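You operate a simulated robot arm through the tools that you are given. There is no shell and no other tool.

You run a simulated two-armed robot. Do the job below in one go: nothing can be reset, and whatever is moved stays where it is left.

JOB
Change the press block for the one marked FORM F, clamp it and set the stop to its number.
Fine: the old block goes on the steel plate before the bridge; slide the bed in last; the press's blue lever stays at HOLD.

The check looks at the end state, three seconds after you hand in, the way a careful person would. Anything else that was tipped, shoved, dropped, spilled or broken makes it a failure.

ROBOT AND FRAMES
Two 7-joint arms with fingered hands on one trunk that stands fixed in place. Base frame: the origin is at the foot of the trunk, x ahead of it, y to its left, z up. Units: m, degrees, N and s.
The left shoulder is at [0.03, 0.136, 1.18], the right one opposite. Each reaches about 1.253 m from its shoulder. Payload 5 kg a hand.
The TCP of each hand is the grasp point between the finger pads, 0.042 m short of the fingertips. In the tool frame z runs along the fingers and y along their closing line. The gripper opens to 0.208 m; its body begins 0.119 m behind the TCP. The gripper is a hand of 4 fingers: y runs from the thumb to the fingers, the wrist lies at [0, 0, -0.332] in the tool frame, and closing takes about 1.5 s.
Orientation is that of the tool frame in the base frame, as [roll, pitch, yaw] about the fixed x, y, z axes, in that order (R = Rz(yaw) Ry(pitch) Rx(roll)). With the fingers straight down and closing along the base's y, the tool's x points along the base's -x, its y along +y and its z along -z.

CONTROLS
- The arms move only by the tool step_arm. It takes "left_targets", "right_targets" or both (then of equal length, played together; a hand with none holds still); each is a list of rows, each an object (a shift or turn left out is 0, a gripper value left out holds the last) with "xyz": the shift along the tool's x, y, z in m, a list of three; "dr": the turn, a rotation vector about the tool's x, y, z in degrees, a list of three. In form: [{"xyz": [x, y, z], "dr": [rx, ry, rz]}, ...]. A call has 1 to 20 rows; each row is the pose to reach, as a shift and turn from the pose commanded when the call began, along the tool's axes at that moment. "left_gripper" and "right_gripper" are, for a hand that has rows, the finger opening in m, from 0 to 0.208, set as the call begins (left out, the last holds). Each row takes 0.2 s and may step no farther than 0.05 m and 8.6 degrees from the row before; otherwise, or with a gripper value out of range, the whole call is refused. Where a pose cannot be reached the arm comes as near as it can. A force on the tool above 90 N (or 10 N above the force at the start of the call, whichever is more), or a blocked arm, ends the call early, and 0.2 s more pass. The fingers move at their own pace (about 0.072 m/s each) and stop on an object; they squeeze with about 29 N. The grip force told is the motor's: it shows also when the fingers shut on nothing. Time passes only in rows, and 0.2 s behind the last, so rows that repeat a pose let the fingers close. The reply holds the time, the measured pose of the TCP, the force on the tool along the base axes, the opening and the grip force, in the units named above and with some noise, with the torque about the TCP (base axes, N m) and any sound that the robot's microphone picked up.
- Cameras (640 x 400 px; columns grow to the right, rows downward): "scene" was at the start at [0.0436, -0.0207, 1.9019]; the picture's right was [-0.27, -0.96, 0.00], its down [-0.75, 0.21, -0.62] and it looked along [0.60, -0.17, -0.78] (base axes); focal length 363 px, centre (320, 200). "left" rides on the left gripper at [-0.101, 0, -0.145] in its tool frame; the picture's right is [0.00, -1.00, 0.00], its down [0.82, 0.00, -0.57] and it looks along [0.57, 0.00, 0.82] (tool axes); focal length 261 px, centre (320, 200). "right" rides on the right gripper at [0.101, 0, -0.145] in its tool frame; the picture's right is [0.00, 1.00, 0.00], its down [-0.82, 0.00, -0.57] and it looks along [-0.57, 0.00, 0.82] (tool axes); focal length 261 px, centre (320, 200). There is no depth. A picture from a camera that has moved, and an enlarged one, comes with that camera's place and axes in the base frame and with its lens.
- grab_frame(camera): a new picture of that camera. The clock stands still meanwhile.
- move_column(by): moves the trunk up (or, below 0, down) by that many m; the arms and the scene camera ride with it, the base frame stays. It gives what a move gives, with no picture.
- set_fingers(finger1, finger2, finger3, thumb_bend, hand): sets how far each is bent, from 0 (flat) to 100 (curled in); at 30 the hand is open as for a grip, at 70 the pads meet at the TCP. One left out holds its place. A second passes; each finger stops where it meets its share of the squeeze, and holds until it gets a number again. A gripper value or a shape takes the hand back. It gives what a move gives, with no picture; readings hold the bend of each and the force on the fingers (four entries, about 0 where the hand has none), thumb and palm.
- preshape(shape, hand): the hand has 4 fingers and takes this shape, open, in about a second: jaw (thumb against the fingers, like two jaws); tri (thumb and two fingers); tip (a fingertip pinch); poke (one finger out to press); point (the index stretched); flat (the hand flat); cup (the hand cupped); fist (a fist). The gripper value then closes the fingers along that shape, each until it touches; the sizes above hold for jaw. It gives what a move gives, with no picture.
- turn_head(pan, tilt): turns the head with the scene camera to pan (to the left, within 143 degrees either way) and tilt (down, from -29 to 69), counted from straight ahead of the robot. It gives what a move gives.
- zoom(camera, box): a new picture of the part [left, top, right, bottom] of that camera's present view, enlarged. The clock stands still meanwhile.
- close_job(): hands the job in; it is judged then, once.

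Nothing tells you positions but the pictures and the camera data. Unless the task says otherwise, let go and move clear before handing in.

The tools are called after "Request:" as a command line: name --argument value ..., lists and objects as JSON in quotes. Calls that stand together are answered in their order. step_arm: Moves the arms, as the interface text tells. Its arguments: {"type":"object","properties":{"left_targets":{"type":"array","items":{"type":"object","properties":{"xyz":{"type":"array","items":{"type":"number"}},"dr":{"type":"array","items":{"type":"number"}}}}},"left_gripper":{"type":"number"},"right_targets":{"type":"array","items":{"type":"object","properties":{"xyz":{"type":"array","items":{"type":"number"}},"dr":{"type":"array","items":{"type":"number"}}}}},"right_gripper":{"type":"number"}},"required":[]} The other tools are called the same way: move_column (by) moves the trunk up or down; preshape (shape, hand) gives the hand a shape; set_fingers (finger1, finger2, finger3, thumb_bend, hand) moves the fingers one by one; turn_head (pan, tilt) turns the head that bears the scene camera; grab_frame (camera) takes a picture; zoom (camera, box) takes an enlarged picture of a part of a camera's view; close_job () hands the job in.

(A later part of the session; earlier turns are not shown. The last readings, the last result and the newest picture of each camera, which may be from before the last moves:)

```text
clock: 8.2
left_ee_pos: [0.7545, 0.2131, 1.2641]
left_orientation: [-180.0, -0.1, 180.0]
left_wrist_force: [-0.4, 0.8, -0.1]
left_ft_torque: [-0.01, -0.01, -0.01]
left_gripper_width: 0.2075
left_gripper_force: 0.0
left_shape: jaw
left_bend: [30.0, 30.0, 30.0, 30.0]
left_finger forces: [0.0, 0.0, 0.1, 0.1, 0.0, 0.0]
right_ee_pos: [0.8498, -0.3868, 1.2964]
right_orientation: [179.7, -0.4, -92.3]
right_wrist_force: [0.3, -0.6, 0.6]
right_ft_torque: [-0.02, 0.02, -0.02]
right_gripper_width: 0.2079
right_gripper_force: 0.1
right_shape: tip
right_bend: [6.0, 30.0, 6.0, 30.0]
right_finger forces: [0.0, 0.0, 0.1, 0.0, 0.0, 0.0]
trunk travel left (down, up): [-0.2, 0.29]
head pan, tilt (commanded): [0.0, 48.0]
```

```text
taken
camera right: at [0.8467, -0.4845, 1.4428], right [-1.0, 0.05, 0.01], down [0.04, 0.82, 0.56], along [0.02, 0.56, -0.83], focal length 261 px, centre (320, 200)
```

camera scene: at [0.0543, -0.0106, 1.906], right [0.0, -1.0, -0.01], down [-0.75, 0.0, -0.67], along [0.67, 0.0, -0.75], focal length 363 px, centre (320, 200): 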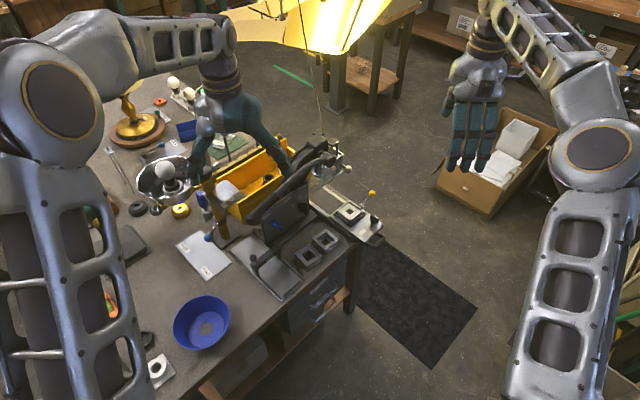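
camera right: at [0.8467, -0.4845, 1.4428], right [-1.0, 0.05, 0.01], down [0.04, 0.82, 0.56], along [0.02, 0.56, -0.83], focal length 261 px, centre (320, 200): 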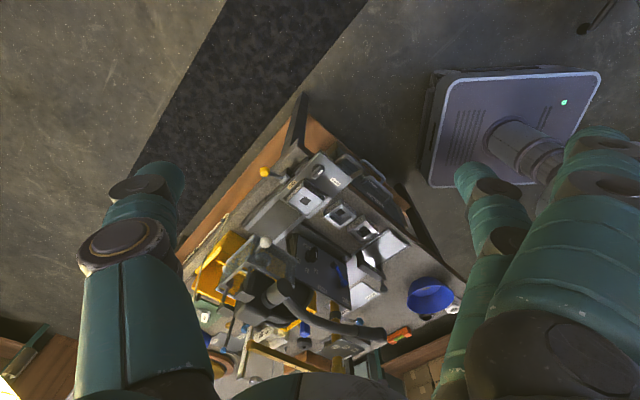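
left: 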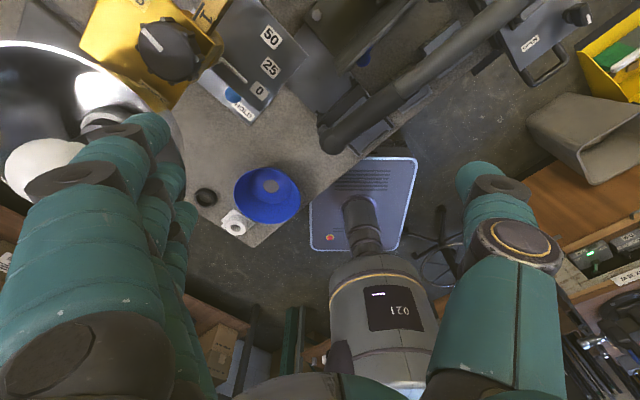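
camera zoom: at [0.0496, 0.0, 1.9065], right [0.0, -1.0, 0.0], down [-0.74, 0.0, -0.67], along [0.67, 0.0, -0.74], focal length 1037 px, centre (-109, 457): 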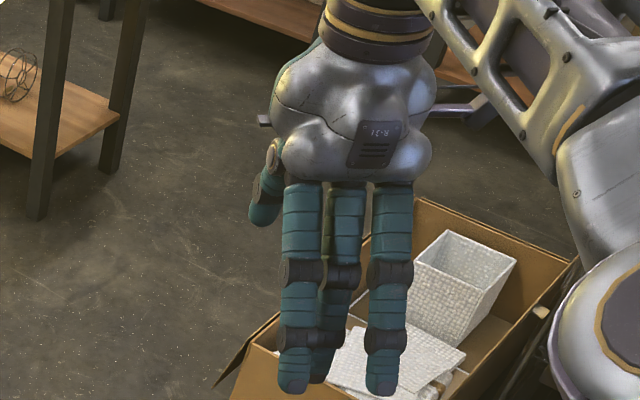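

The digits are ~28 mm wide and ~40 mm apart, so clearances around block D (clamp knob in front, guard ball behind, lever hub at the side) matter. I'll take settled close-ups from both cameras to triangulate these accurately.

Request:
zoom --camera "right" --box '[250, 150, 350, 212]'

Request:
zoom --camera "right" --box '[230, 215, 310, 265]'

Request:
zoom --camera "scene" --box '[330, 180, 394, 220]'

Request:
zoom --camera "scene" --box '[300, 140, 364, 180]'

```text
6.40 times, centred on (300, 181) of right
camera zoom: at [0.8467, -0.4845, 1.4428], right [-1.0, 0.05, 0.01], down [0.04, 0.82, 0.56], along [0.02, 0.56, -0.83], focal length 1668 px, centre (448, 322)
```

zoom: 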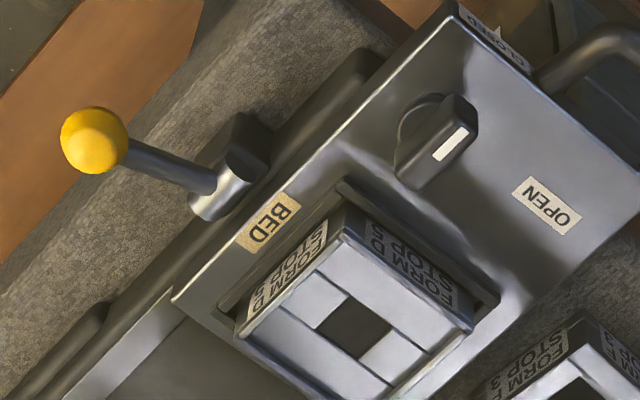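

```text
8.00 times, centred on (270, 240) of right
camera zoom: at [0.8467, -0.4845, 1.4428], right [-1.0, 0.05, 0.01], down [0.04, 0.82, 0.56], along [0.02, 0.56, -0.83], focal length 2085 px, centre (720, -120)
```

zoom: 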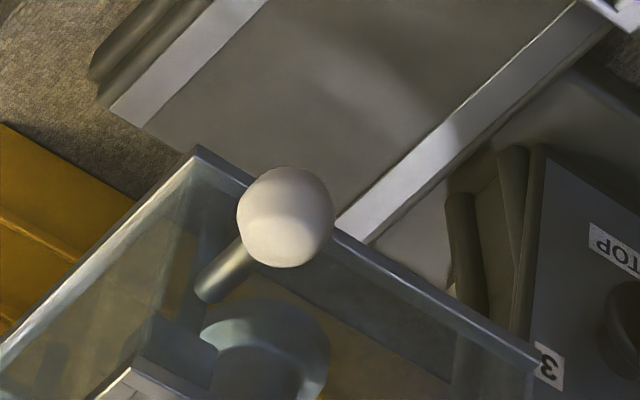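

```text
10.00 times, centred on (362, 200) of scene
camera zoom: at [0.0496, 0.0, 1.9065], right [0.0, -1.0, 0.0], down [-0.74, 0.0, -0.67], along [0.67, 0.0, -0.74], focal length 3629 px, centre (-100, 200)
```

zoom: 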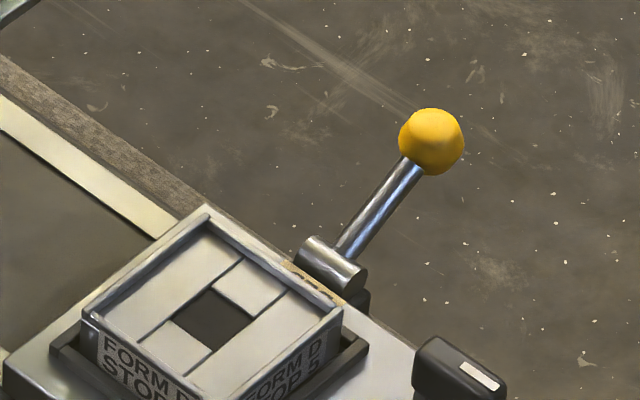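

```text
10.00 times, centred on (332, 160) of scene
camera zoom: at [0.0496, 0.0, 1.9065], right [0.0, -1.0, 0.0], down [-0.74, 0.0, -0.67], along [0.67, 0.0, -0.74], focal length 3629 px, centre (200, 600)
```

zoom: 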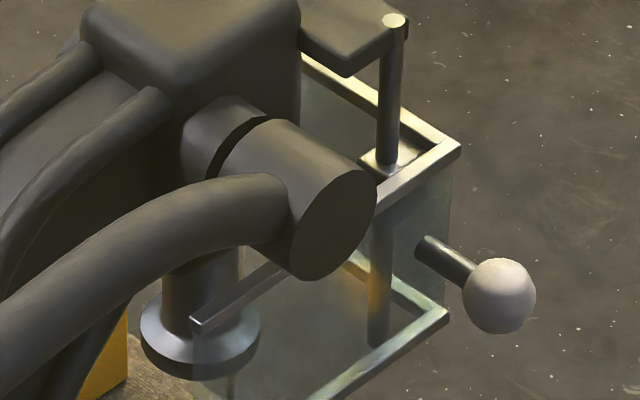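

Hand-camera triangulation seems good to about 1 cm, so I'll rely on closer views later. Let me look at the left hand side-on to learn digit thickness and profile.

Request:
zoom --camera "scene" --box '[170, 60, 310, 200]'

Request:
turn_head --pan 45 --tilt 45

Request:
grab_frame --camera "scene"

```text
2.86 times, centred on (240, 130) of scene
camera zoom: at [0.0496, 0.0, 1.9065], right [0.0, -1.0, 0.0], down [-0.74, 0.0, -0.67], along [0.67, 0.0, -0.74], focal length 1037 px, centre (549, 400)
```

zoom: 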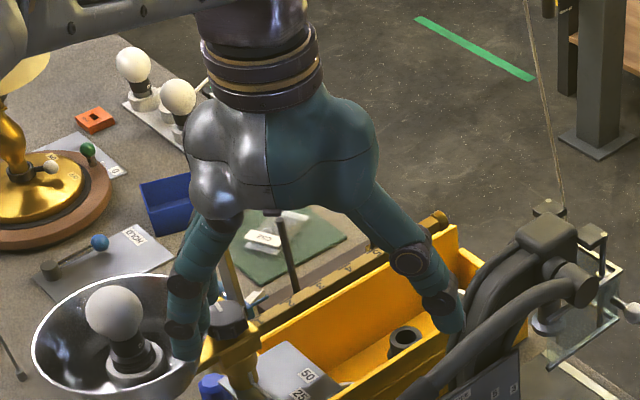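

```text
clock: 9.4
left_ee_pos: [0.7544, 0.2133, 1.2648]
left_orientation: [-180.0, 0.1, -180.0]
left_wrist_force: [-0.8, 0.5, 0.7]
left_ft_torque: [0.03, 0.0, -0.01]
left_gripper_width: 0.2076
left_gripper_force: 0.1
left_shape: jaw
left_bend: [30.0, 30.0, 30.0, 30.0]
left_finger forces: [0.0, 0.0, 0.0, 0.0, 0.0, 0.0]
right_ee_pos: [0.85, -0.3852, 1.2953]
right_orientation: [179.7, -0.5, -92.4]
right_wrist_force: [0.1, -0.5, 0.7]
right_ft_torque: [-0.02, 0.0, -0.01]
right_gripper_width: 0.2082
right_gripper_force: 0.0
right_shape: tip
right_bend: [6.0, 30.0, 6.0, 30.0]
right_finger forces: [0.0, 0.1, 0.0, 0.0, 0.1, 0.0]
trunk travel left (down, up): [-0.2, 0.29]
head pan, tilt (commanded): [45.0, 45.0]
```

```text
taken
camera scene: at [0.0284, 0.0573, 1.9106], right [0.71, -0.71, 0.0], down [-0.5, -0.5, -0.71], along [0.5, 0.5, -0.71], focal length 363 px, centre (320, 200)
```

scene: 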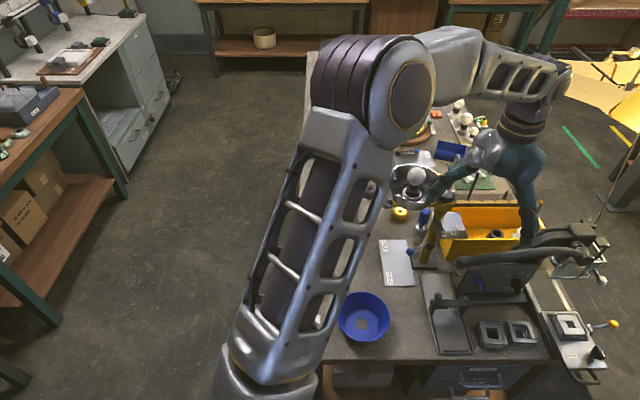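

With the head panned 45° the view squares up with the press. I'll close the left hand to ~65 mm in free space to see how the digits are shaped at that opening.

Request:
step_arm --left_targets '[{"xyz": [0, 0, 0]}, {"xyz": [0, 0, 0]}, {"xyz": [0, 0, 0]}, {"xyz": [0, 0, 0]}, {"xyz": [0, 0, 0]}, {"xyz": [0, 0, 0]}, {"xyz": [0, 0, 0]}, {"xyz": [0, 0, 0]}]' --left_gripper 0.064

Request:
turn_head --pan 0 --tilt 40

Request:
grab_frame --camera "scene"

Request:
zoom --camera "scene" --box '[170, 100, 310, 240]'

Request:
grab_frame --camera "left"

```text
clock: 11.2
left_ee_pos: [0.7547, 0.213, 1.2652]
left_orientation: [180.0, -0.1, 180.0]
left_wrist_force: [-0.4, 0.2, -0.1]
left_ft_torque: [0.01, -0.02, 0.02]
left_gripper_width: 0.0647
left_gripper_force: 0.0
left_shape: jaw
left_bend: [73.0, 73.0, 73.0, 70.0]
left_finger forces: [0.1, 0.0, 0.1, 0.0, 0.0, 0.1]
right_ee_pos: [0.8512, -0.3812, 1.3001]
right_orientation: [-180.0, 0.0, -92.0]
right_wrist_force: [-0.3, 0.0, -0.1]
right_ft_torque: [0.0, 0.02, 0.0]
right_gripper_width: 0.208
right_gripper_force: 0.0
right_shape: tip
right_bend: [6.0, 30.0, 6.0, 30.0]
right_finger forces: [0.1, 0.1, 0.0, 0.0, 0.0, 0.1]
trunk travel left (down, up): [-0.2, 0.29]
head pan, tilt (commanded): [45.0, 45.0]
```

```text
clock: 12.3
left_ee_pos: [0.7539, 0.2118, 1.2642]
left_orientation: [179.9, 0.0, -180.0]
left_wrist_force: [0.4, -0.2, 0.1]
left_ft_torque: [-0.01, -0.03, 0.02]
left_gripper_width: 0.0646
left_gripper_force: 0.2
left_shape: jaw
left_bend: [73.0, 73.0, 73.0, 70.0]
left_finger forces: [0.0, 0.0, 0.0, 0.1, 0.0, 0.0]
right_ee_pos: [0.852, -0.3808, 1.3001]
right_orientation: [-180.0, 0.0, -92.0]
right_wrist_force: [-0.2, 0.2, 1.0]
right_ft_torque: [0.01, 0.01, -0.02]
right_gripper_width: 0.2078
right_gripper_force: 0.1
right_shape: tip
right_bend: [6.0, 30.0, 6.0, 30.0]
right_finger forces: [0.1, 0.1, 0.0, 0.0, 0.0, 0.0]
trunk travel left (down, up): [-0.2, 0.29]
head pan, tilt (commanded): [0.0, 40.0]
```

```text
taken
camera scene: at [0.0558, 0.0, 1.9179], right [0.0, -1.0, 0.0], down [-0.64, 0.0, -0.77], along [0.77, 0.0, -0.64], focal length 363 px, centre (320, 200)
```

scene: 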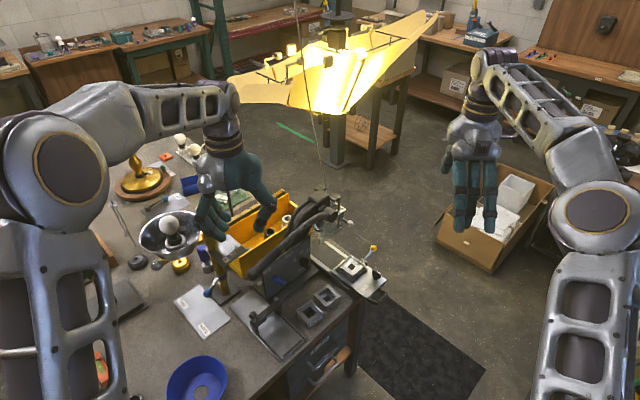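

```text
2.86 times, centred on (240, 170) of scene
camera zoom: at [0.0558, 0.0, 1.9179], right [0.0, -1.0, 0.0], down [-0.64, 0.0, -0.77], along [0.77, 0.0, -0.64], focal length 1037 px, centre (549, 286)
```

zoom: 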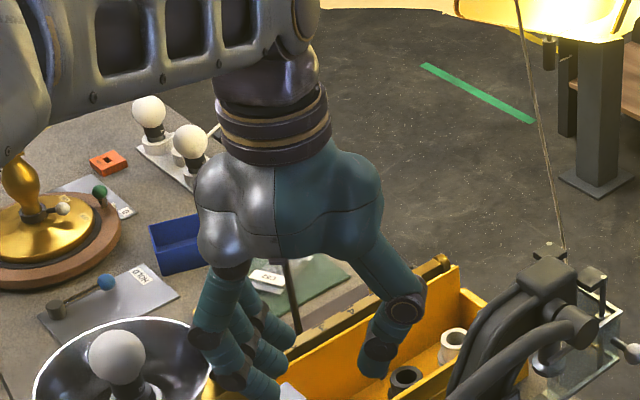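

```text
taken
camera left: at [0.8542, 0.2128, 1.4094], right [0.0, -1.0, 0.0], down [-0.82, 0.0, 0.57], along [-0.57, 0.0, -0.82], focal length 261 px, centre (320, 200)
```

left: 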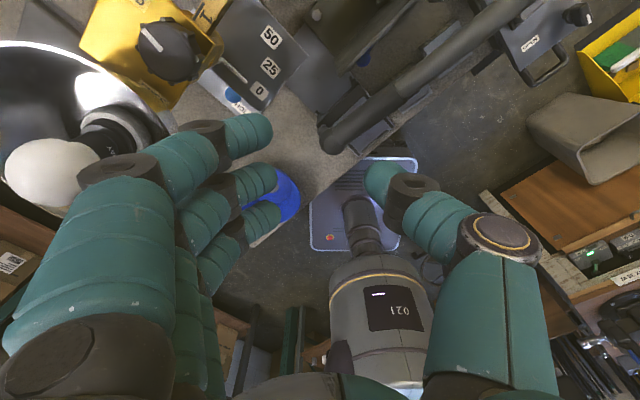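

At 64 mm opening the fingertips lean inward but still reach ~40 mm below the TCP. Next I'll bring the right hand round to the front of the bed, pointing toward the press, to get a low horizontal look at heights (bed, rim, block, lever hub, guard).

Request:
preshape --shape "jaw" --hand "right"

Request:
step_arm --right_targets '[{"xyz": [-0.0143, 0.0258, 0.0], "dr": [0, 0, 7.2]}, {"xyz": [-0.0286, 0.0516, 0.0], "dr": [0, 0, 14.4]}, {"xyz": [-0.0429, 0.0774, 0.02], "dr": [0, 0, 21.6]}, {"xyz": [-0.0571, 0.1032, 0.05], "dr": [0, 0, 28.8]}, {"xyz": [-0.0714, 0.129, 0.08], "dr": [0, 0, 36]}, {"xyz": [-0.0857, 0.155, 0.1], "dr": [0, 0, 43]}, {"xyz": [-0.0857, 0.155, 0.1], "dr": [0, 0, 43]}]'

Request:
grab_frame --camera "right"

Request:
grab_frame --camera "scene"

```text
clock: 13.2
left_ee_pos: [0.7535, 0.2125, 1.2645]
left_orientation: [-180.0, -0.1, -180.0]
left_wrist_force: [0.3, 0.5, -1.4]
left_ft_torque: [-0.01, 0.01, 0.02]
left_gripper_width: 0.0646
left_gripper_force: 0.0
left_shape: jaw
left_bend: [73.0, 73.0, 73.0, 70.0]
left_finger forces: [0.0, 0.0, 0.0, 0.1, 0.1, 0.0]
right_ee_pos: [0.8515, -0.3806, 1.2998]
right_orientation: [-180.0, 0.0, -92.0]
right_wrist_force: [-0.2, 0.0, -0.3]
right_ft_torque: [-0.01, -0.04, 0.03]
right_gripper_width: 0.2079
right_gripper_force: 0.1
right_shape: jaw
right_bend: [30.0, 30.0, 30.0, 30.0]
right_finger forces: [0.0, 0.0, 0.0, 0.0, 0.0, 0.0]
trunk travel left (down, up): [-0.2, 0.29]
head pan, tilt (commanded): [0.0, 40.0]
```

```text
clock: 14.8
left_ee_pos: [0.7553, 0.2121, 1.2644]
left_orientation: [-179.9, -0.1, -180.0]
left_wrist_force: [-0.2, -0.2, 0.0]
left_ft_torque: [0.03, 0.05, 0.01]
left_gripper_width: 0.0646
left_gripper_force: 0.0
left_shape: jaw
left_bend: [73.0, 73.0, 73.0, 70.0]
left_finger forces: [0.0, 0.0, 0.0, 0.0, 0.1, 0.0]
right_ee_pos: [0.7007, -0.2891, 1.1972]
right_orientation: [-180.0, 0.0, -135.1]
right_wrist_force: [0.3, -1.1, -1.2]
right_ft_torque: [0.03, 0.06, 0.03]
right_gripper_width: 0.2081
right_gripper_force: 0.0
right_shape: jaw
right_bend: [30.0, 30.0, 30.0, 30.0]
right_finger forces: [0.1, 0.0, 0.0, 0.0, 0.0, 0.2]
trunk travel left (down, up): [-0.2, 0.29]
head pan, tilt (commanded): [0.0, 40.0]
```

```text
taken
camera right: at [0.6292, -0.3596, 1.3433], right [-0.7, 0.71, 0.0], down [0.58, 0.58, 0.57], along [0.41, 0.4, -0.82], focal length 261 px, centre (320, 200)
```

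right: 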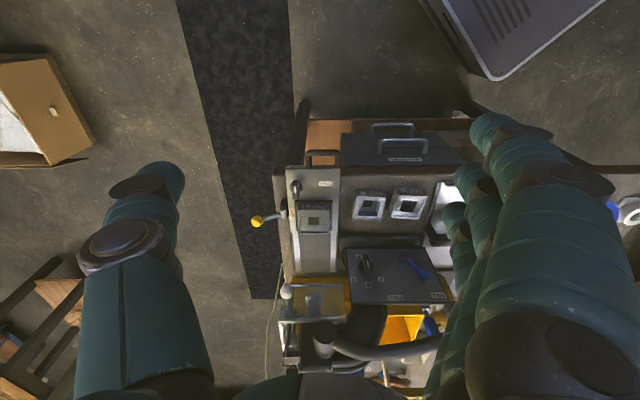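

```text
taken
camera scene: at [0.0568, -0.0006, 1.9178], right [0.0, -1.0, 0.0], down [-0.64, 0.0, -0.77], along [0.77, 0.0, -0.64], focal length 363 px, centre (320, 200)
```

scene: 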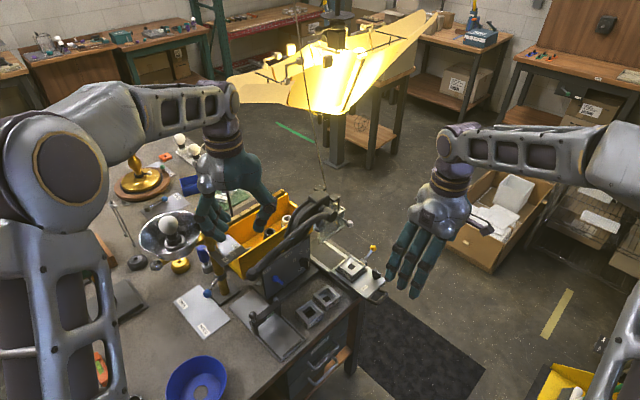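

The right camera is now square to the press. Zooming for measurement in this aligned frame.

Request:
zoom --camera "right" --box '[240, 150, 370, 231]'

Request:
zoom --camera "right" --box '[340, 165, 460, 240]'

Request:
zoom --camera "right" --box '[260, 225, 460, 350]'

```text
4.92 times, centred on (305, 190) of right
camera zoom: at [0.6292, -0.3596, 1.3433], right [-0.7, 0.71, 0.0], down [0.58, 0.58, 0.57], along [0.41, 0.4, -0.82], focal length 1283 px, centre (394, 247)
```

zoom: 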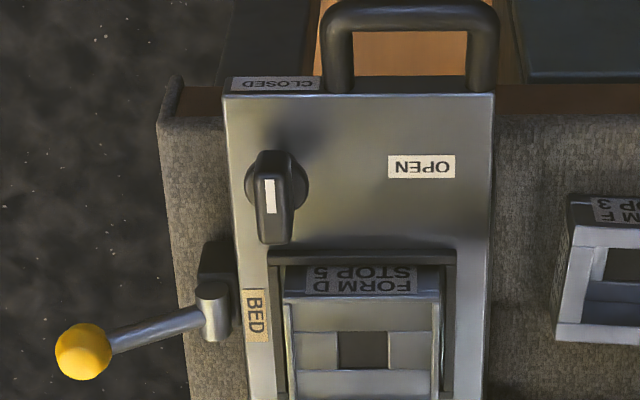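

```text
5.33 times, centred on (400, 202) of right
camera zoom: at [0.6292, -0.3596, 1.3433], right [-0.7, 0.71, 0.0], down [0.58, 0.58, 0.57], along [0.41, 0.4, -0.82], focal length 1390 px, centre (-107, 187)
```

zoom: 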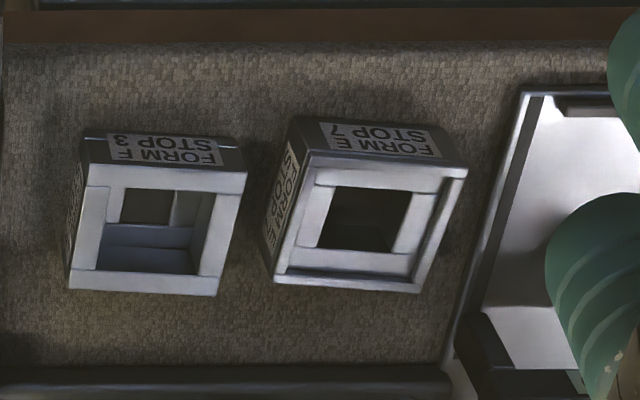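

```text
3.20 times, centred on (360, 288) of right
camera zoom: at [0.6292, -0.3596, 1.3433], right [-0.7, 0.71, 0.0], down [0.58, 0.58, 0.57], along [0.41, 0.4, -0.82], focal length 834 px, centre (192, -80)
```

zoom: 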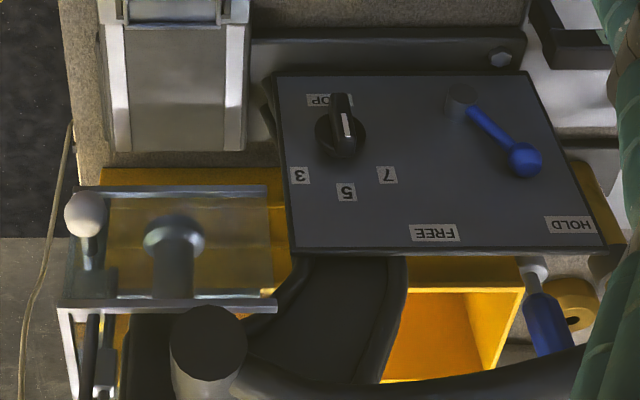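

Everything on the bench is square at 45°, and consistent hand-camera triangulation gives bed top z≈0.883, block D top z≈0.915, bench z≈0.829. To plan tight grips near the stop dial I'll test an asymmetric hand posture (thumb bent more, fingers less) on the idle left hand.

Request:
set_fingers --hand "left" --finger1 64 --finger2 64 --finger3 64 --thumb_bend 85

Request:
zoom --camera "scene" --box '[190, 110, 300, 220]'

Request:
set_fingers --hand "left" --finger1 100 --finger2 70 --finger3 100 --thumb_bend 70

Request:
zoom --camera "scene" --box '[190, 110, 300, 220]'

```text
clock: 15.8
left_ee_pos: [0.7547, 0.2126, 1.2648]
left_orientation: [-180.0, 0.0, -179.9]
left_wrist_force: [0.2, -0.7, 0.0]
left_ft_torque: [0.02, 0.02, -0.01]
left_gripper_width: 0.0347
left_gripper_force: 0.0
left_shape: fingers
left_bend: [64.0, 63.0, 64.0, 84.0]
left_finger forces: [0.1, 0.0, 0.1, 0.0, 0.0, 0.0]
right_ee_pos: [0.7006, -0.2893, 1.1988]
right_orientation: [180.0, 0.0, -135.1]
right_wrist_force: [0.9, 0.3, 0.4]
right_ft_torque: [0.0, -0.02, 0.02]
right_gripper_width: 0.2082
right_gripper_force: 0.1
right_shape: jaw
right_bend: [30.0, 30.0, 30.0, 30.0]
right_finger forces: [0.0, 0.1, 0.0, 0.1, 0.0, 0.1]
trunk travel left (down, up): [-0.2, 0.29]
head pan, tilt (commanded): [0.0, 40.0]
```

```text
3.64 times, centred on (245, 165) of scene
camera zoom: at [0.0559, -0.0001, 1.9179], right [0.0, -1.0, 0.0], down [-0.64, 0.0, -0.77], along [0.77, 0.0, -0.64], focal length 1320 px, centre (593, 327)
```

zoom: 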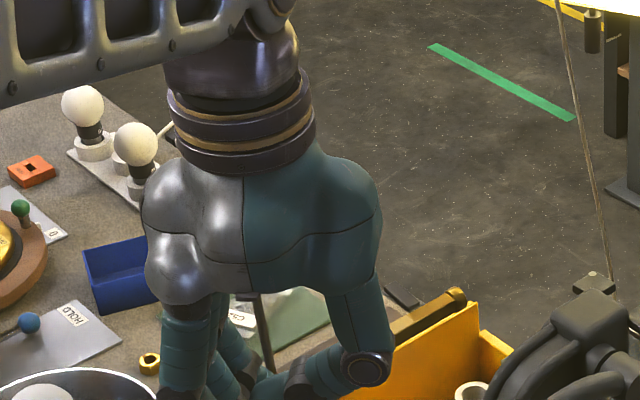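

```text
clock: 16.8
left_ee_pos: [0.7548, 0.2123, 1.2647]
left_orientation: [180.0, 0.0, 180.0]
left_wrist_force: [-0.1, 1.2, 0.9]
left_ft_torque: [0.04, -0.01, 0.0]
left_gripper_width: 0.071
left_gripper_force: 0.0
left_shape: fingers
left_bend: [100.0, 70.0, 100.0, 70.0]
left_finger forces: [0.0, 0.0, 0.0, 0.0, 0.0, 0.0]
right_ee_pos: [0.7007, -0.289, 1.1988]
right_orientation: [179.9, 0.0, -135.0]
right_wrist_force: [0.9, -0.3, 0.0]
right_ft_torque: [-0.01, 0.01, -0.02]
right_gripper_width: 0.2079
right_gripper_force: 0.2
right_shape: jaw
right_bend: [30.0, 30.0, 30.0, 30.0]
right_finger forces: [0.0, 0.0, 0.0, 0.0, 0.1, 0.0]
trunk travel left (down, up): [-0.2, 0.29]
head pan, tilt (commanded): [0.0, 40.0]
```

```text
3.64 times, centred on (245, 165) of scene
camera zoom: at [0.0557, 0.0, 1.9179], right [0.0, -1.0, 0.0], down [-0.64, 0.0, -0.77], along [0.77, 0.0, -0.64], focal length 1320 px, centre (593, 327)
```

zoom: 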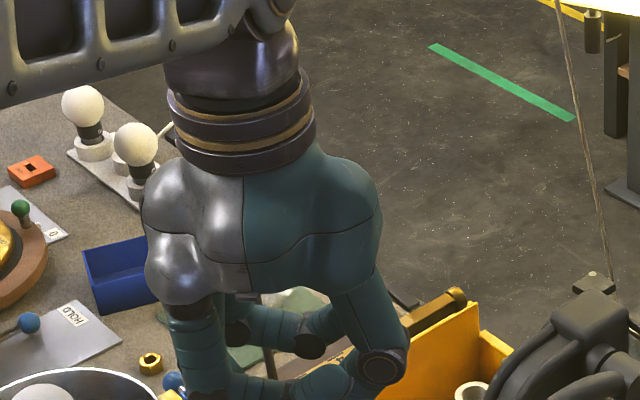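

Let me see the lower part of the digits in this pose.

Request:
zoom --camera "scene" --box '[190, 150, 300, 260]'

Request:
set_fingers --hand "left" --finger1 70 --finger2 60 --finger3 70 --thumb_bend 60

Request:
zoom --camera "scene" --box '[190, 150, 300, 260]'

Request:
grab_frame --camera "left"

```text
3.64 times, centred on (245, 205) of scene
camera zoom: at [0.0557, 0.0, 1.9179], right [0.0, -1.0, 0.0], down [-0.64, 0.0, -0.77], along [0.77, 0.0, -0.64], focal length 1320 px, centre (593, 182)
```

zoom: 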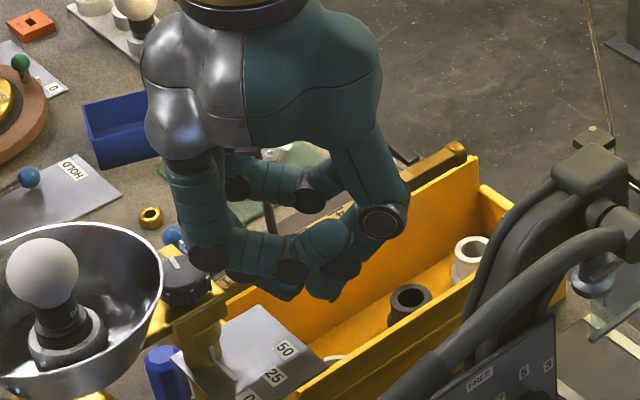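

```text
clock: 17.8
left_ee_pos: [0.7531, 0.2126, 1.2639]
left_orientation: [-180.0, 0.0, 180.0]
left_wrist_force: [0.7, 0.8, 1.3]
left_ft_torque: [-0.02, -0.02, 0.03]
left_gripper_width: 0.0491
left_gripper_force: 0.0
left_shape: fingers
left_bend: [70.0, 60.0, 70.0, 60.0]
left_finger forces: [0.0, 0.0, 0.0, 0.0, 0.0, 0.0]
right_ee_pos: [0.6997, -0.2893, 1.2004]
right_orientation: [-180.0, 0.0, -135.0]
right_wrist_force: [-0.1, -0.6, 0.1]
right_ft_torque: [-0.02, -0.01, -0.01]
right_gripper_width: 0.2079
right_gripper_force: 0.1
right_shape: jaw
right_bend: [30.0, 30.0, 30.0, 30.0]
right_finger forces: [0.0, 0.1, 0.0, 0.0, 0.0, 0.1]
trunk travel left (down, up): [-0.2, 0.29]
head pan, tilt (commanded): [0.0, 40.0]
```

```text
3.64 times, centred on (245, 205) of scene
camera zoom: at [0.0557, 0.0, 1.9179], right [0.0, -1.0, 0.0], down [-0.64, 0.0, -0.77], along [0.77, 0.0, -0.64], focal length 1320 px, centre (593, 182)
```

zoom: 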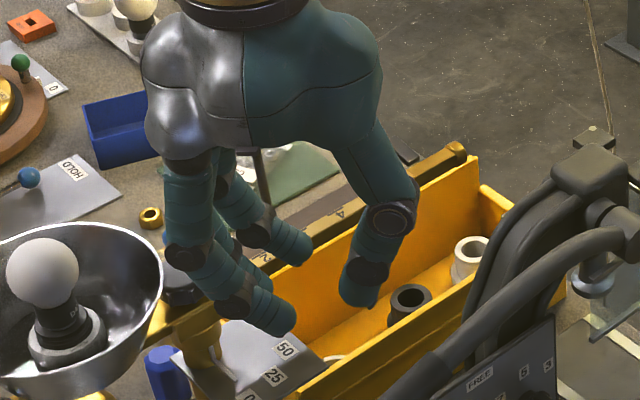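

```text
taken
camera left: at [0.8541, 0.2128, 1.4095], right [0.0, -1.0, 0.0], down [-0.82, 0.0, 0.57], along [-0.57, 0.0, -0.82], focal length 261 px, centre (320, 200)
```

left: 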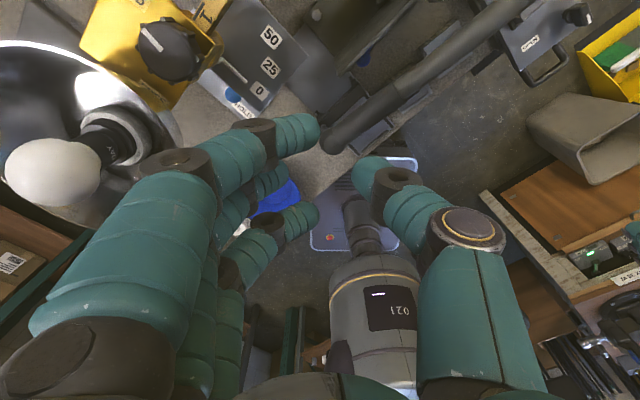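

Set-finger bends curl differently from jaw closing. I'll put the left hand back to jaw at ~0.075 and view its whole profile for clearance planning.

Request:
preshape --hand "left" --shape "jaw"

Request:
step_arm --left_targets '[{"xyz": [0, 0, 0]}, {"xyz": [0, 0, 0]}, {"xyz": [0, 0, 0]}, {"xyz": [0, 0, 0]}, {"xyz": [0, 0, 0]}, {"xyz": [0, 0, 0]}, {"xyz": [0, 0, 0]}, {"xyz": [0, 0, 0]}]' --left_gripper 0.064

Request:
zoom --camera "scene" --box '[180, 140, 300, 260]'

Request:
zoom --camera "left" --box '[0, 0, 640, 400]'

```text
clock: 18.7
left_ee_pos: [0.7541, 0.2119, 1.2646]
left_orientation: [180.0, 0.0, -179.9]
left_wrist_force: [-0.8, -0.8, 0.0]
left_ft_torque: [0.03, -0.01, -0.01]
left_gripper_width: 0.1915
left_gripper_force: 0.0
left_shape: jaw
left_bend: [26.0, 26.0, 26.0, 29.0]
left_finger forces: [0.0, 0.0, 0.1, 0.1, 0.0, 0.0]
right_ee_pos: [0.6998, -0.2895, 1.1983]
right_orientation: [180.0, 0.0, -135.0]
right_wrist_force: [0.2, 0.3, 0.2]
right_ft_torque: [-0.04, -0.01, 0.01]
right_gripper_width: 0.2079
right_gripper_force: 0.1
right_shape: jaw
right_bend: [30.0, 30.0, 30.0, 30.0]
right_finger forces: [0.0, 0.0, 0.0, 0.1, 0.1, 0.0]
trunk travel left (down, up): [-0.2, 0.29]
head pan, tilt (commanded): [0.0, 40.0]
```

```text
clock: 20.5
left_ee_pos: [0.7539, 0.2125, 1.2659]
left_orientation: [180.0, 0.0, 179.9]
left_wrist_force: [-0.2, -0.2, -0.1]
left_ft_torque: [-0.05, 0.01, 0.0]
left_gripper_width: 0.0647
left_gripper_force: 0.1
left_shape: jaw
left_bend: [73.0, 73.0, 73.0, 70.0]
left_finger forces: [0.0, 0.1, 0.0, 0.0, 0.0, 0.0]
right_ee_pos: [0.6998, -0.2889, 1.1978]
right_orientation: [180.0, -0.1, -135.0]
right_wrist_force: [0.6, 0.3, -0.8]
right_ft_torque: [-0.03, 0.01, -0.01]
right_gripper_width: 0.2079
right_gripper_force: 0.1
right_shape: jaw
right_bend: [30.0, 30.0, 30.0, 30.0]
right_finger forces: [0.1, 0.0, 0.0, 0.0, 0.0, 0.1]
trunk travel left (down, up): [-0.2, 0.29]
head pan, tilt (commanded): [0.0, 40.0]
```

```text
3.33 times, centred on (240, 200) of scene
camera zoom: at [0.0557, 0.0, 1.9179], right [0.0, -1.0, 0.0], down [-0.64, 0.0, -0.77], along [0.77, 0.0, -0.64], focal length 1210 px, centre (587, 200)
```

zoom: 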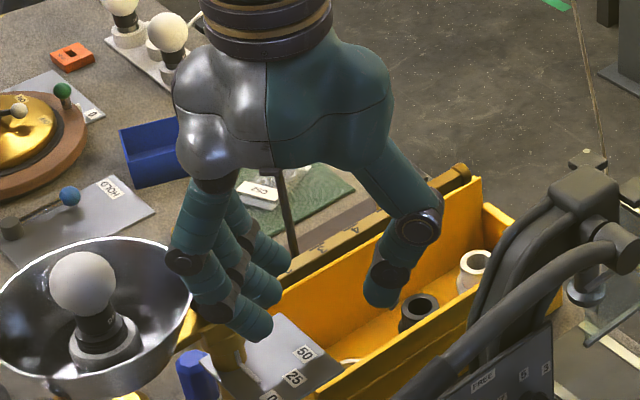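

```text
1.00 times, centred on (320, 200) of left (not enlarged: the box is as wide or as high as the picture)
camera zoom: at [0.8541, 0.2128, 1.4095], right [0.0, -1.0, 0.0], down [-0.82, 0.0, 0.57], along [-0.57, 0.0, -0.82], focal length 261 px, centre (320, 200)
```

zoom: 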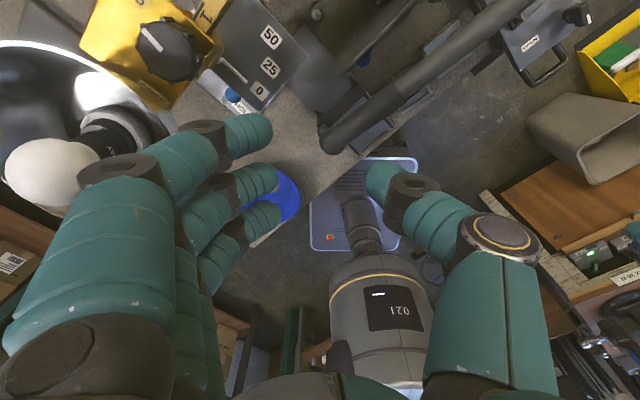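

I now have a workable plan: use a single-finger poke to swing the clamp knob, then a jaw grip (thumb on the right side) for the blocks. Let me check the poke shape's geometry on the right hand in free space.

Request:
preshape --hand "right" --shape "poke"

Request:
grab_frame --camera "right"

Request:
zoom --camera "scene" --box '[370, 170, 490, 310]'

```text
clock: 21.4
left_ee_pos: [0.7535, 0.2121, 1.2665]
left_orientation: [180.0, 0.0, 179.9]
left_wrist_force: [0.4, 1.0, 0.4]
left_ft_torque: [0.0, -0.03, 0.01]
left_gripper_width: 0.0649
left_gripper_force: 0.0
left_shape: jaw
left_bend: [73.0, 73.0, 73.0, 70.0]
left_finger forces: [0.0, 0.0, 0.0, 0.0, 0.0, 0.0]
right_ee_pos: [0.6996, -0.2891, 1.1983]
right_orientation: [180.0, 0.0, -135.0]
right_wrist_force: [1.3, 0.5, -0.3]
right_ft_torque: [-0.01, 0.01, 0.0]
right_gripper_width: 0.0001
right_gripper_force: 0.1
right_shape: poke
right_bend: [100.0, 100.0, 100.0, 45.0]
right_finger forces: [0.0, 0.0, 0.1, 0.0, 0.0, 0.0]
trunk travel left (down, up): [-0.2, 0.29]
head pan, tilt (commanded): [0.0, 40.0]
```

```text
taken
camera right: at [0.6289, -0.3594, 1.3441], right [-0.7, 0.71, 0.0], down [0.58, 0.58, 0.57], along [0.41, 0.4, -0.82], focal length 261 px, centre (320, 200)
```

right: 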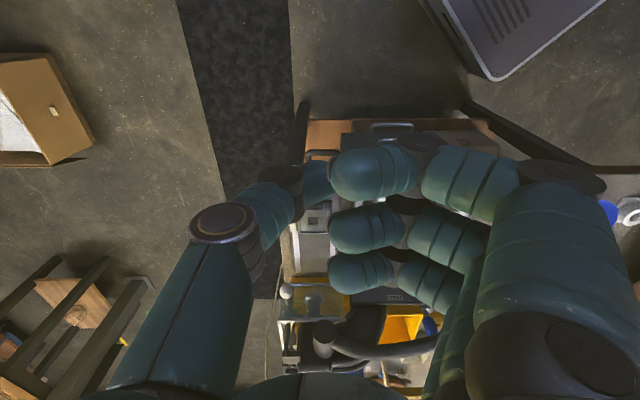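

```text
2.86 times, centred on (430, 240) of scene
camera zoom: at [0.0558, -0.0001, 1.9179], right [0.0, -1.0, 0.0], down [-0.64, 0.0, -0.77], along [0.77, 0.0, -0.64], focal length 1037 px, centre (6, 86)
```

zoom: 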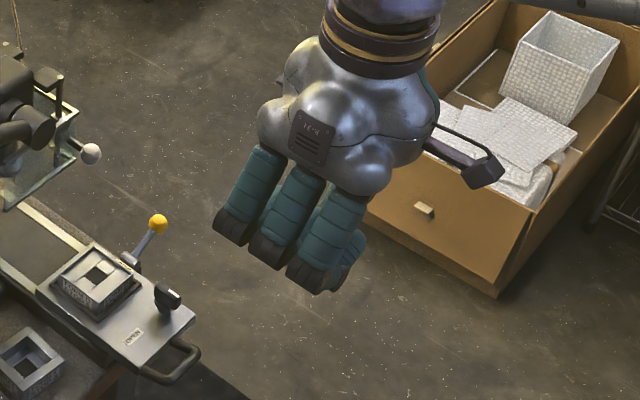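

"Poke" here is a closed fist with the thumb out. Let me try "point" instead (index stretched).

Request:
preshape --hand "right" --shape "point"

Request:
grab_frame --camera "right"

Request:
zoom --camera "scene" --box '[370, 170, 490, 310]'

```text
clock: 22.3
left_ee_pos: [0.7546, 0.2126, 1.2656]
left_orientation: [180.0, 0.0, 180.0]
left_wrist_force: [0.4, -0.4, -1.0]
left_ft_torque: [-0.01, 0.0, 0.01]
left_gripper_width: 0.0647
left_gripper_force: 0.0
left_shape: jaw
left_bend: [73.0, 73.0, 73.0, 70.0]
left_finger forces: [0.0, 0.0, 0.0, 0.1, 0.1, 0.0]
right_ee_pos: [0.7004, -0.2885, 1.2001]
right_orientation: [-179.9, 0.1, -135.0]
right_wrist_force: [0.5, 0.5, -0.2]
right_ft_torque: [-0.03, -0.04, 0.02]
right_gripper_width: 0.2015
right_gripper_force: 0.1
right_shape: point
right_bend: [70.0, 100.0, 100.0, 93.0]
right_finger forces: [0.1, 0.0, 0.1, 0.0, 0.1, 0.0]
trunk travel left (down, up): [-0.2, 0.29]
head pan, tilt (commanded): [0.0, 40.0]
```

```text
taken
camera right: at [0.629, -0.3594, 1.3441], right [-0.7, 0.71, 0.0], down [0.58, 0.58, 0.57], along [0.41, 0.4, -0.82], focal length 261 px, centre (320, 200)
```

right: 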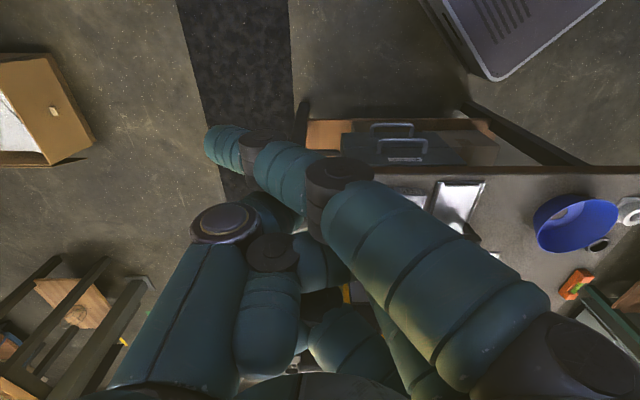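

```text
2.86 times, centred on (430, 240) of scene
camera zoom: at [0.0558, -0.0001, 1.9179], right [0.0, -1.0, 0.0], down [-0.64, 0.0, -0.77], along [0.77, 0.0, -0.64], focal length 1037 px, centre (6, 86)
```

zoom: 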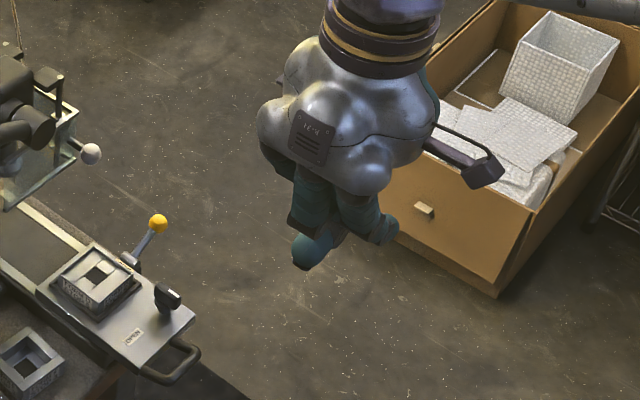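

"Point" isn't straight either. I'll instead use the thumb alone as a rod: fingers opened flat out of the way, thumb roughly vertical.

Request:
preshape --hand "right" --shape "jaw"

Request:
set_fingers --hand "right" --finger1 10 --finger2 10 --finger3 10 --thumb_bend 52

Request:
set_fingers --hand "left" --finger1 10 --finger2 10 --finger3 10 --thumb_bend 52

Request:
grab_frame --camera "right"

Request:
zoom --camera "scene" --box '[180, 140, 300, 260]'

```text
clock: 23.2
left_ee_pos: [0.7542, 0.2123, 1.2654]
left_orientation: [-179.9, 0.0, 180.0]
left_wrist_force: [0.3, 0.0, 0.0]
left_ft_torque: [0.01, 0.01, -0.05]
left_gripper_width: 0.065
left_gripper_force: 0.1
left_shape: jaw
left_bend: [73.0, 73.0, 73.0, 70.0]
left_finger forces: [0.0, 0.1, 0.1, 0.0, 0.1, 0.0]
right_ee_pos: [0.6996, -0.2886, 1.1983]
right_orientation: [180.0, 0.0, -135.0]
right_wrist_force: [0.5, -0.3, -0.4]
right_ft_torque: [0.0, -0.01, -0.01]
right_gripper_width: 0.208
right_gripper_force: 0.0
right_shape: jaw
right_bend: [30.0, 30.0, 30.0, 30.0]
right_finger forces: [0.0, 0.0, 0.0, 0.0, 0.0, 0.1]
trunk travel left (down, up): [-0.2, 0.29]
head pan, tilt (commanded): [0.0, 40.0]
```

```text
clock: 24.2
left_ee_pos: [0.7532, 0.2126, 1.2659]
left_orientation: [180.0, 0.0, -180.0]
left_wrist_force: [-0.6, -0.6, -0.7]
left_ft_torque: [-0.01, 0.02, 0.01]
left_gripper_width: 0.0649
left_gripper_force: 0.0
left_shape: jaw
left_bend: [73.0, 73.0, 73.0, 70.0]
left_finger forces: [0.1, 0.0, 0.1, 0.0, 0.0, 0.0]
right_ee_pos: [0.6992, -0.288, 1.2001]
right_orientation: [179.9, 0.0, -135.0]
right_wrist_force: [0.1, 0.6, -0.4]
right_ft_torque: [0.03, -0.02, -0.02]
right_gripper_width: 0.2004
right_gripper_force: 0.1
right_shape: fingers
right_bend: [10.0, 10.0, 10.0, 52.0]
right_finger forces: [0.0, 0.0, 0.1, 0.0, 0.0, 0.0]
trunk travel left (down, up): [-0.2, 0.29]
head pan, tilt (commanded): [0.0, 40.0]
```

```text
clock: 25.2
left_ee_pos: [0.754, 0.2136, 1.2648]
left_orientation: [-180.0, 0.0, 180.0]
left_wrist_force: [-0.1, 0.8, 0.0]
left_ft_torque: [0.02, 0.0, -0.03]
left_gripper_width: 0.1991
left_gripper_force: 0.0
left_shape: fingers
left_bend: [10.0, 10.0, 10.0, 52.0]
left_finger forces: [0.1, 0.0, 0.0, 0.0, 0.0, 0.0]
right_ee_pos: [0.7006, -0.2891, 1.1995]
right_orientation: [-179.9, 0.0, -135.0]
right_wrist_force: [-0.2, 0.4, 0.2]
right_ft_torque: [-0.02, 0.03, 0.0]
right_gripper_width: 0.2006
right_gripper_force: 0.1
right_shape: fingers
right_bend: [10.0, 10.0, 10.0, 52.0]
right_finger forces: [0.0, 0.1, 0.1, 0.0, 0.1, 0.0]
trunk travel left (down, up): [-0.2, 0.29]
head pan, tilt (commanded): [0.0, 40.0]
```

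```text
taken
camera right: at [0.6289, -0.3593, 1.3441], right [-0.7, 0.71, 0.0], down [0.58, 0.58, 0.57], along [0.41, 0.4, -0.82], focal length 261 px, centre (320, 200)
```

right: 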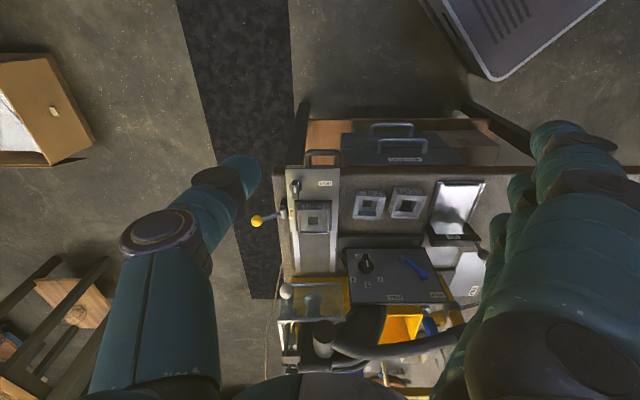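

```text
3.33 times, centred on (240, 200) of scene
camera zoom: at [0.0557, 0.0, 1.9179], right [0.0, -1.0, 0.0], down [-0.64, 0.0, -0.77], along [0.77, 0.0, -0.64], focal length 1210 px, centre (587, 200)
```

zoom: 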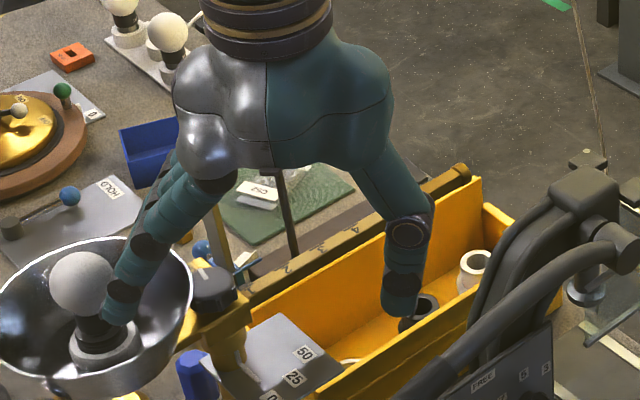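

The thumb now hangs vertical as a rod ~67 mm off the tool axis. I'll move above the clamp knob's front end (thumb on its right side) and look before lowering.

Request:
step_arm --right_targets '[{"xyz": [-0.0216, -0.0014, 0.0188]}, {"xyz": [-0.0432, -0.0028, 0.0375]}, {"xyz": [-0.0649, -0.0041, 0.0563]}, {"xyz": [-0.0865, -0.0055, 0.075]}, {"xyz": [-0.1081, -0.0069, 0.0938]}, {"xyz": [-0.1297, -0.0083, 0.1125]}, {"xyz": [-0.1514, -0.0096, 0.1313]}, {"xyz": [-0.173, -0.011, 0.15]}, {"xyz": [-0.173, -0.011, 0.15]}]'

Request:
grab_frame --camera "right"

Request:
turn_head --pan -8 --tilt 48

Request:
grab_frame --camera "scene"

```text
clock: 27.2
left_ee_pos: [0.7523, 0.212, 1.2649]
left_orientation: [180.0, 0.1, 180.0]
left_wrist_force: [0.3, -0.7, 0.6]
left_ft_torque: [0.06, -0.07, 0.01]
left_gripper_width: 0.1992
left_gripper_force: 0.1
left_shape: fingers
left_bend: [10.0, 10.0, 10.0, 52.0]
left_finger forces: [0.1, 0.0, 0.0, 0.1, 0.0, 0.0]
right_ee_pos: [0.8288, -0.1728, 1.0476]
right_orientation: [-179.9, -0.1, -135.0]
right_wrist_force: [-1.1, -1.2, 0.1]
right_ft_torque: [0.06, -0.04, 0.02]
right_gripper_width: 0.2002
right_gripper_force: 0.2
right_shape: fingers
right_bend: [10.0, 10.0, 10.0, 52.0]
right_finger forces: [0.1, 0.0, 0.0, 0.0, 0.0, 0.1]
trunk travel left (down, up): [-0.2, 0.29]
head pan, tilt (commanded): [0.0, 40.0]
```

```text
taken
camera right: at [0.7576, -0.2433, 1.1933], right [-0.7, 0.71, 0.0], down [0.58, 0.58, 0.57], along [0.41, 0.4, -0.82], focal length 261 px, centre (320, 200)
```

right: 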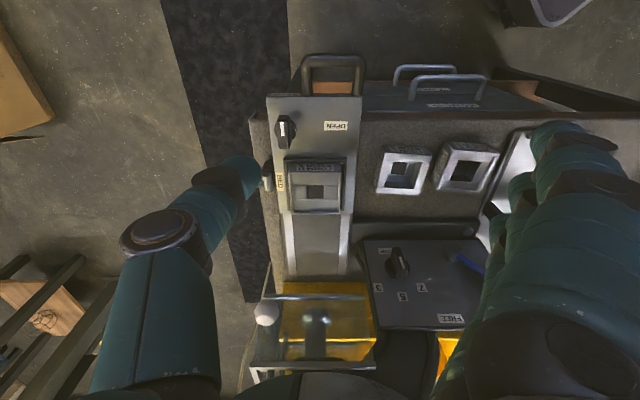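

```text
clock: 27.9
left_ee_pos: [0.7554, 0.2137, 1.2651]
left_orientation: [180.0, -0.1, 180.0]
left_wrist_force: [0.7, 0.1, 0.3]
left_ft_torque: [0.02, 0.04, -0.02]
left_gripper_width: 0.1995
left_gripper_force: 0.1
left_shape: fingers
left_bend: [10.0, 10.0, 10.0, 52.0]
left_finger forces: [0.1, 0.0, 0.0, 0.1, 0.0, 0.0]
right_ee_pos: [0.8303, -0.1721, 1.0466]
right_orientation: [180.0, -0.1, -135.0]
right_wrist_force: [0.0, 0.6, -0.2]
right_ft_torque: [-0.01, 0.03, -0.01]
right_gripper_width: 0.2004
right_gripper_force: 0.0
right_shape: fingers
right_bend: [10.0, 10.0, 10.0, 52.0]
right_finger forces: [0.0, 0.0, 0.0, 0.1, 0.0, 0.0]
trunk travel left (down, up): [-0.2, 0.29]
head pan, tilt (commanded): [-8.0, 48.0]
```

```text
taken
camera scene: at [0.0492, -0.0107, 1.9065], right [-0.14, -0.99, 0.0], down [-0.74, 0.1, -0.67], along [0.66, -0.09, -0.74], focal length 363 px, centre (320, 200)
```

scene: 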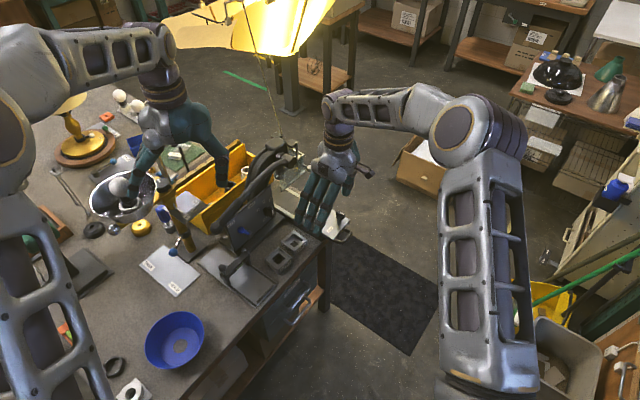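

Zooming on the knob from the near right camera.

Request:
zoom --camera "right" --box '[230, 90, 390, 220]'

Request:
zoom --camera "right" --box '[255, 95, 320, 150]'

Request:
zoom --camera "scene" --box '[270, 130, 380, 260]'

```text
3.08 times, centred on (310, 155) of right
camera zoom: at [0.7585, -0.2428, 1.1926], right [-0.7, 0.71, 0.0], down [0.58, 0.58, 0.57], along [0.41, 0.4, -0.82], focal length 802 px, centre (351, 338)
```

zoom: 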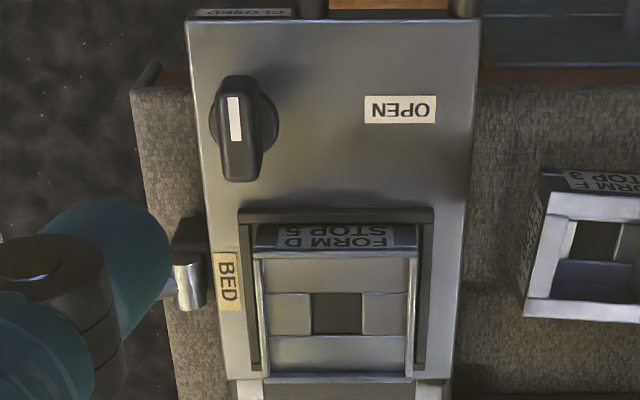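

```text
7.27 times, centred on (288, 122) of right
camera zoom: at [0.7585, -0.2428, 1.1926], right [-0.7, 0.71, 0.0], down [0.58, 0.58, 0.57], along [0.41, 0.4, -0.82], focal length 1896 px, centre (556, 764)
```

zoom: 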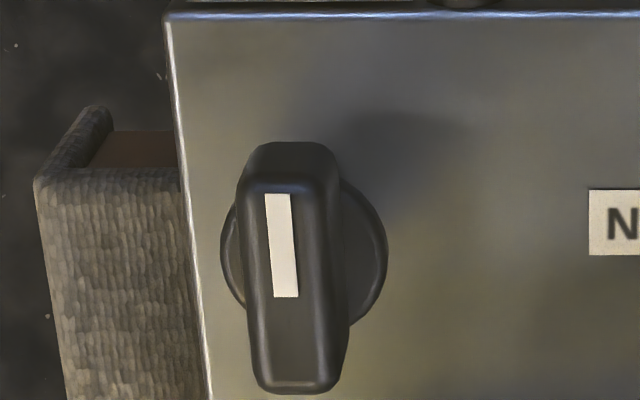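

```text
3.08 times, centred on (325, 195) of scene
camera zoom: at [0.0492, -0.0107, 1.9065], right [-0.14, -0.99, 0.0], down [-0.74, 0.1, -0.67], along [0.66, -0.09, -0.74], focal length 1117 px, centre (305, 215)
```

zoom: 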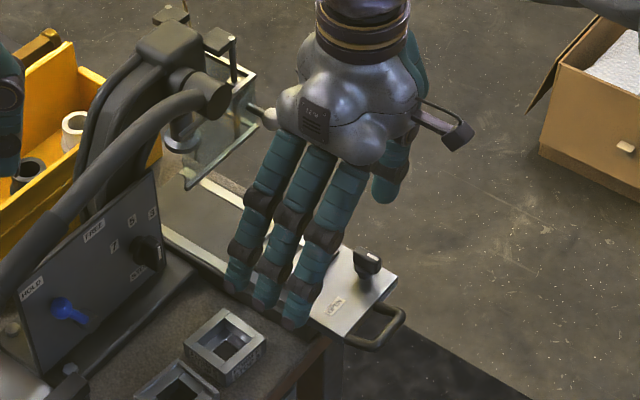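

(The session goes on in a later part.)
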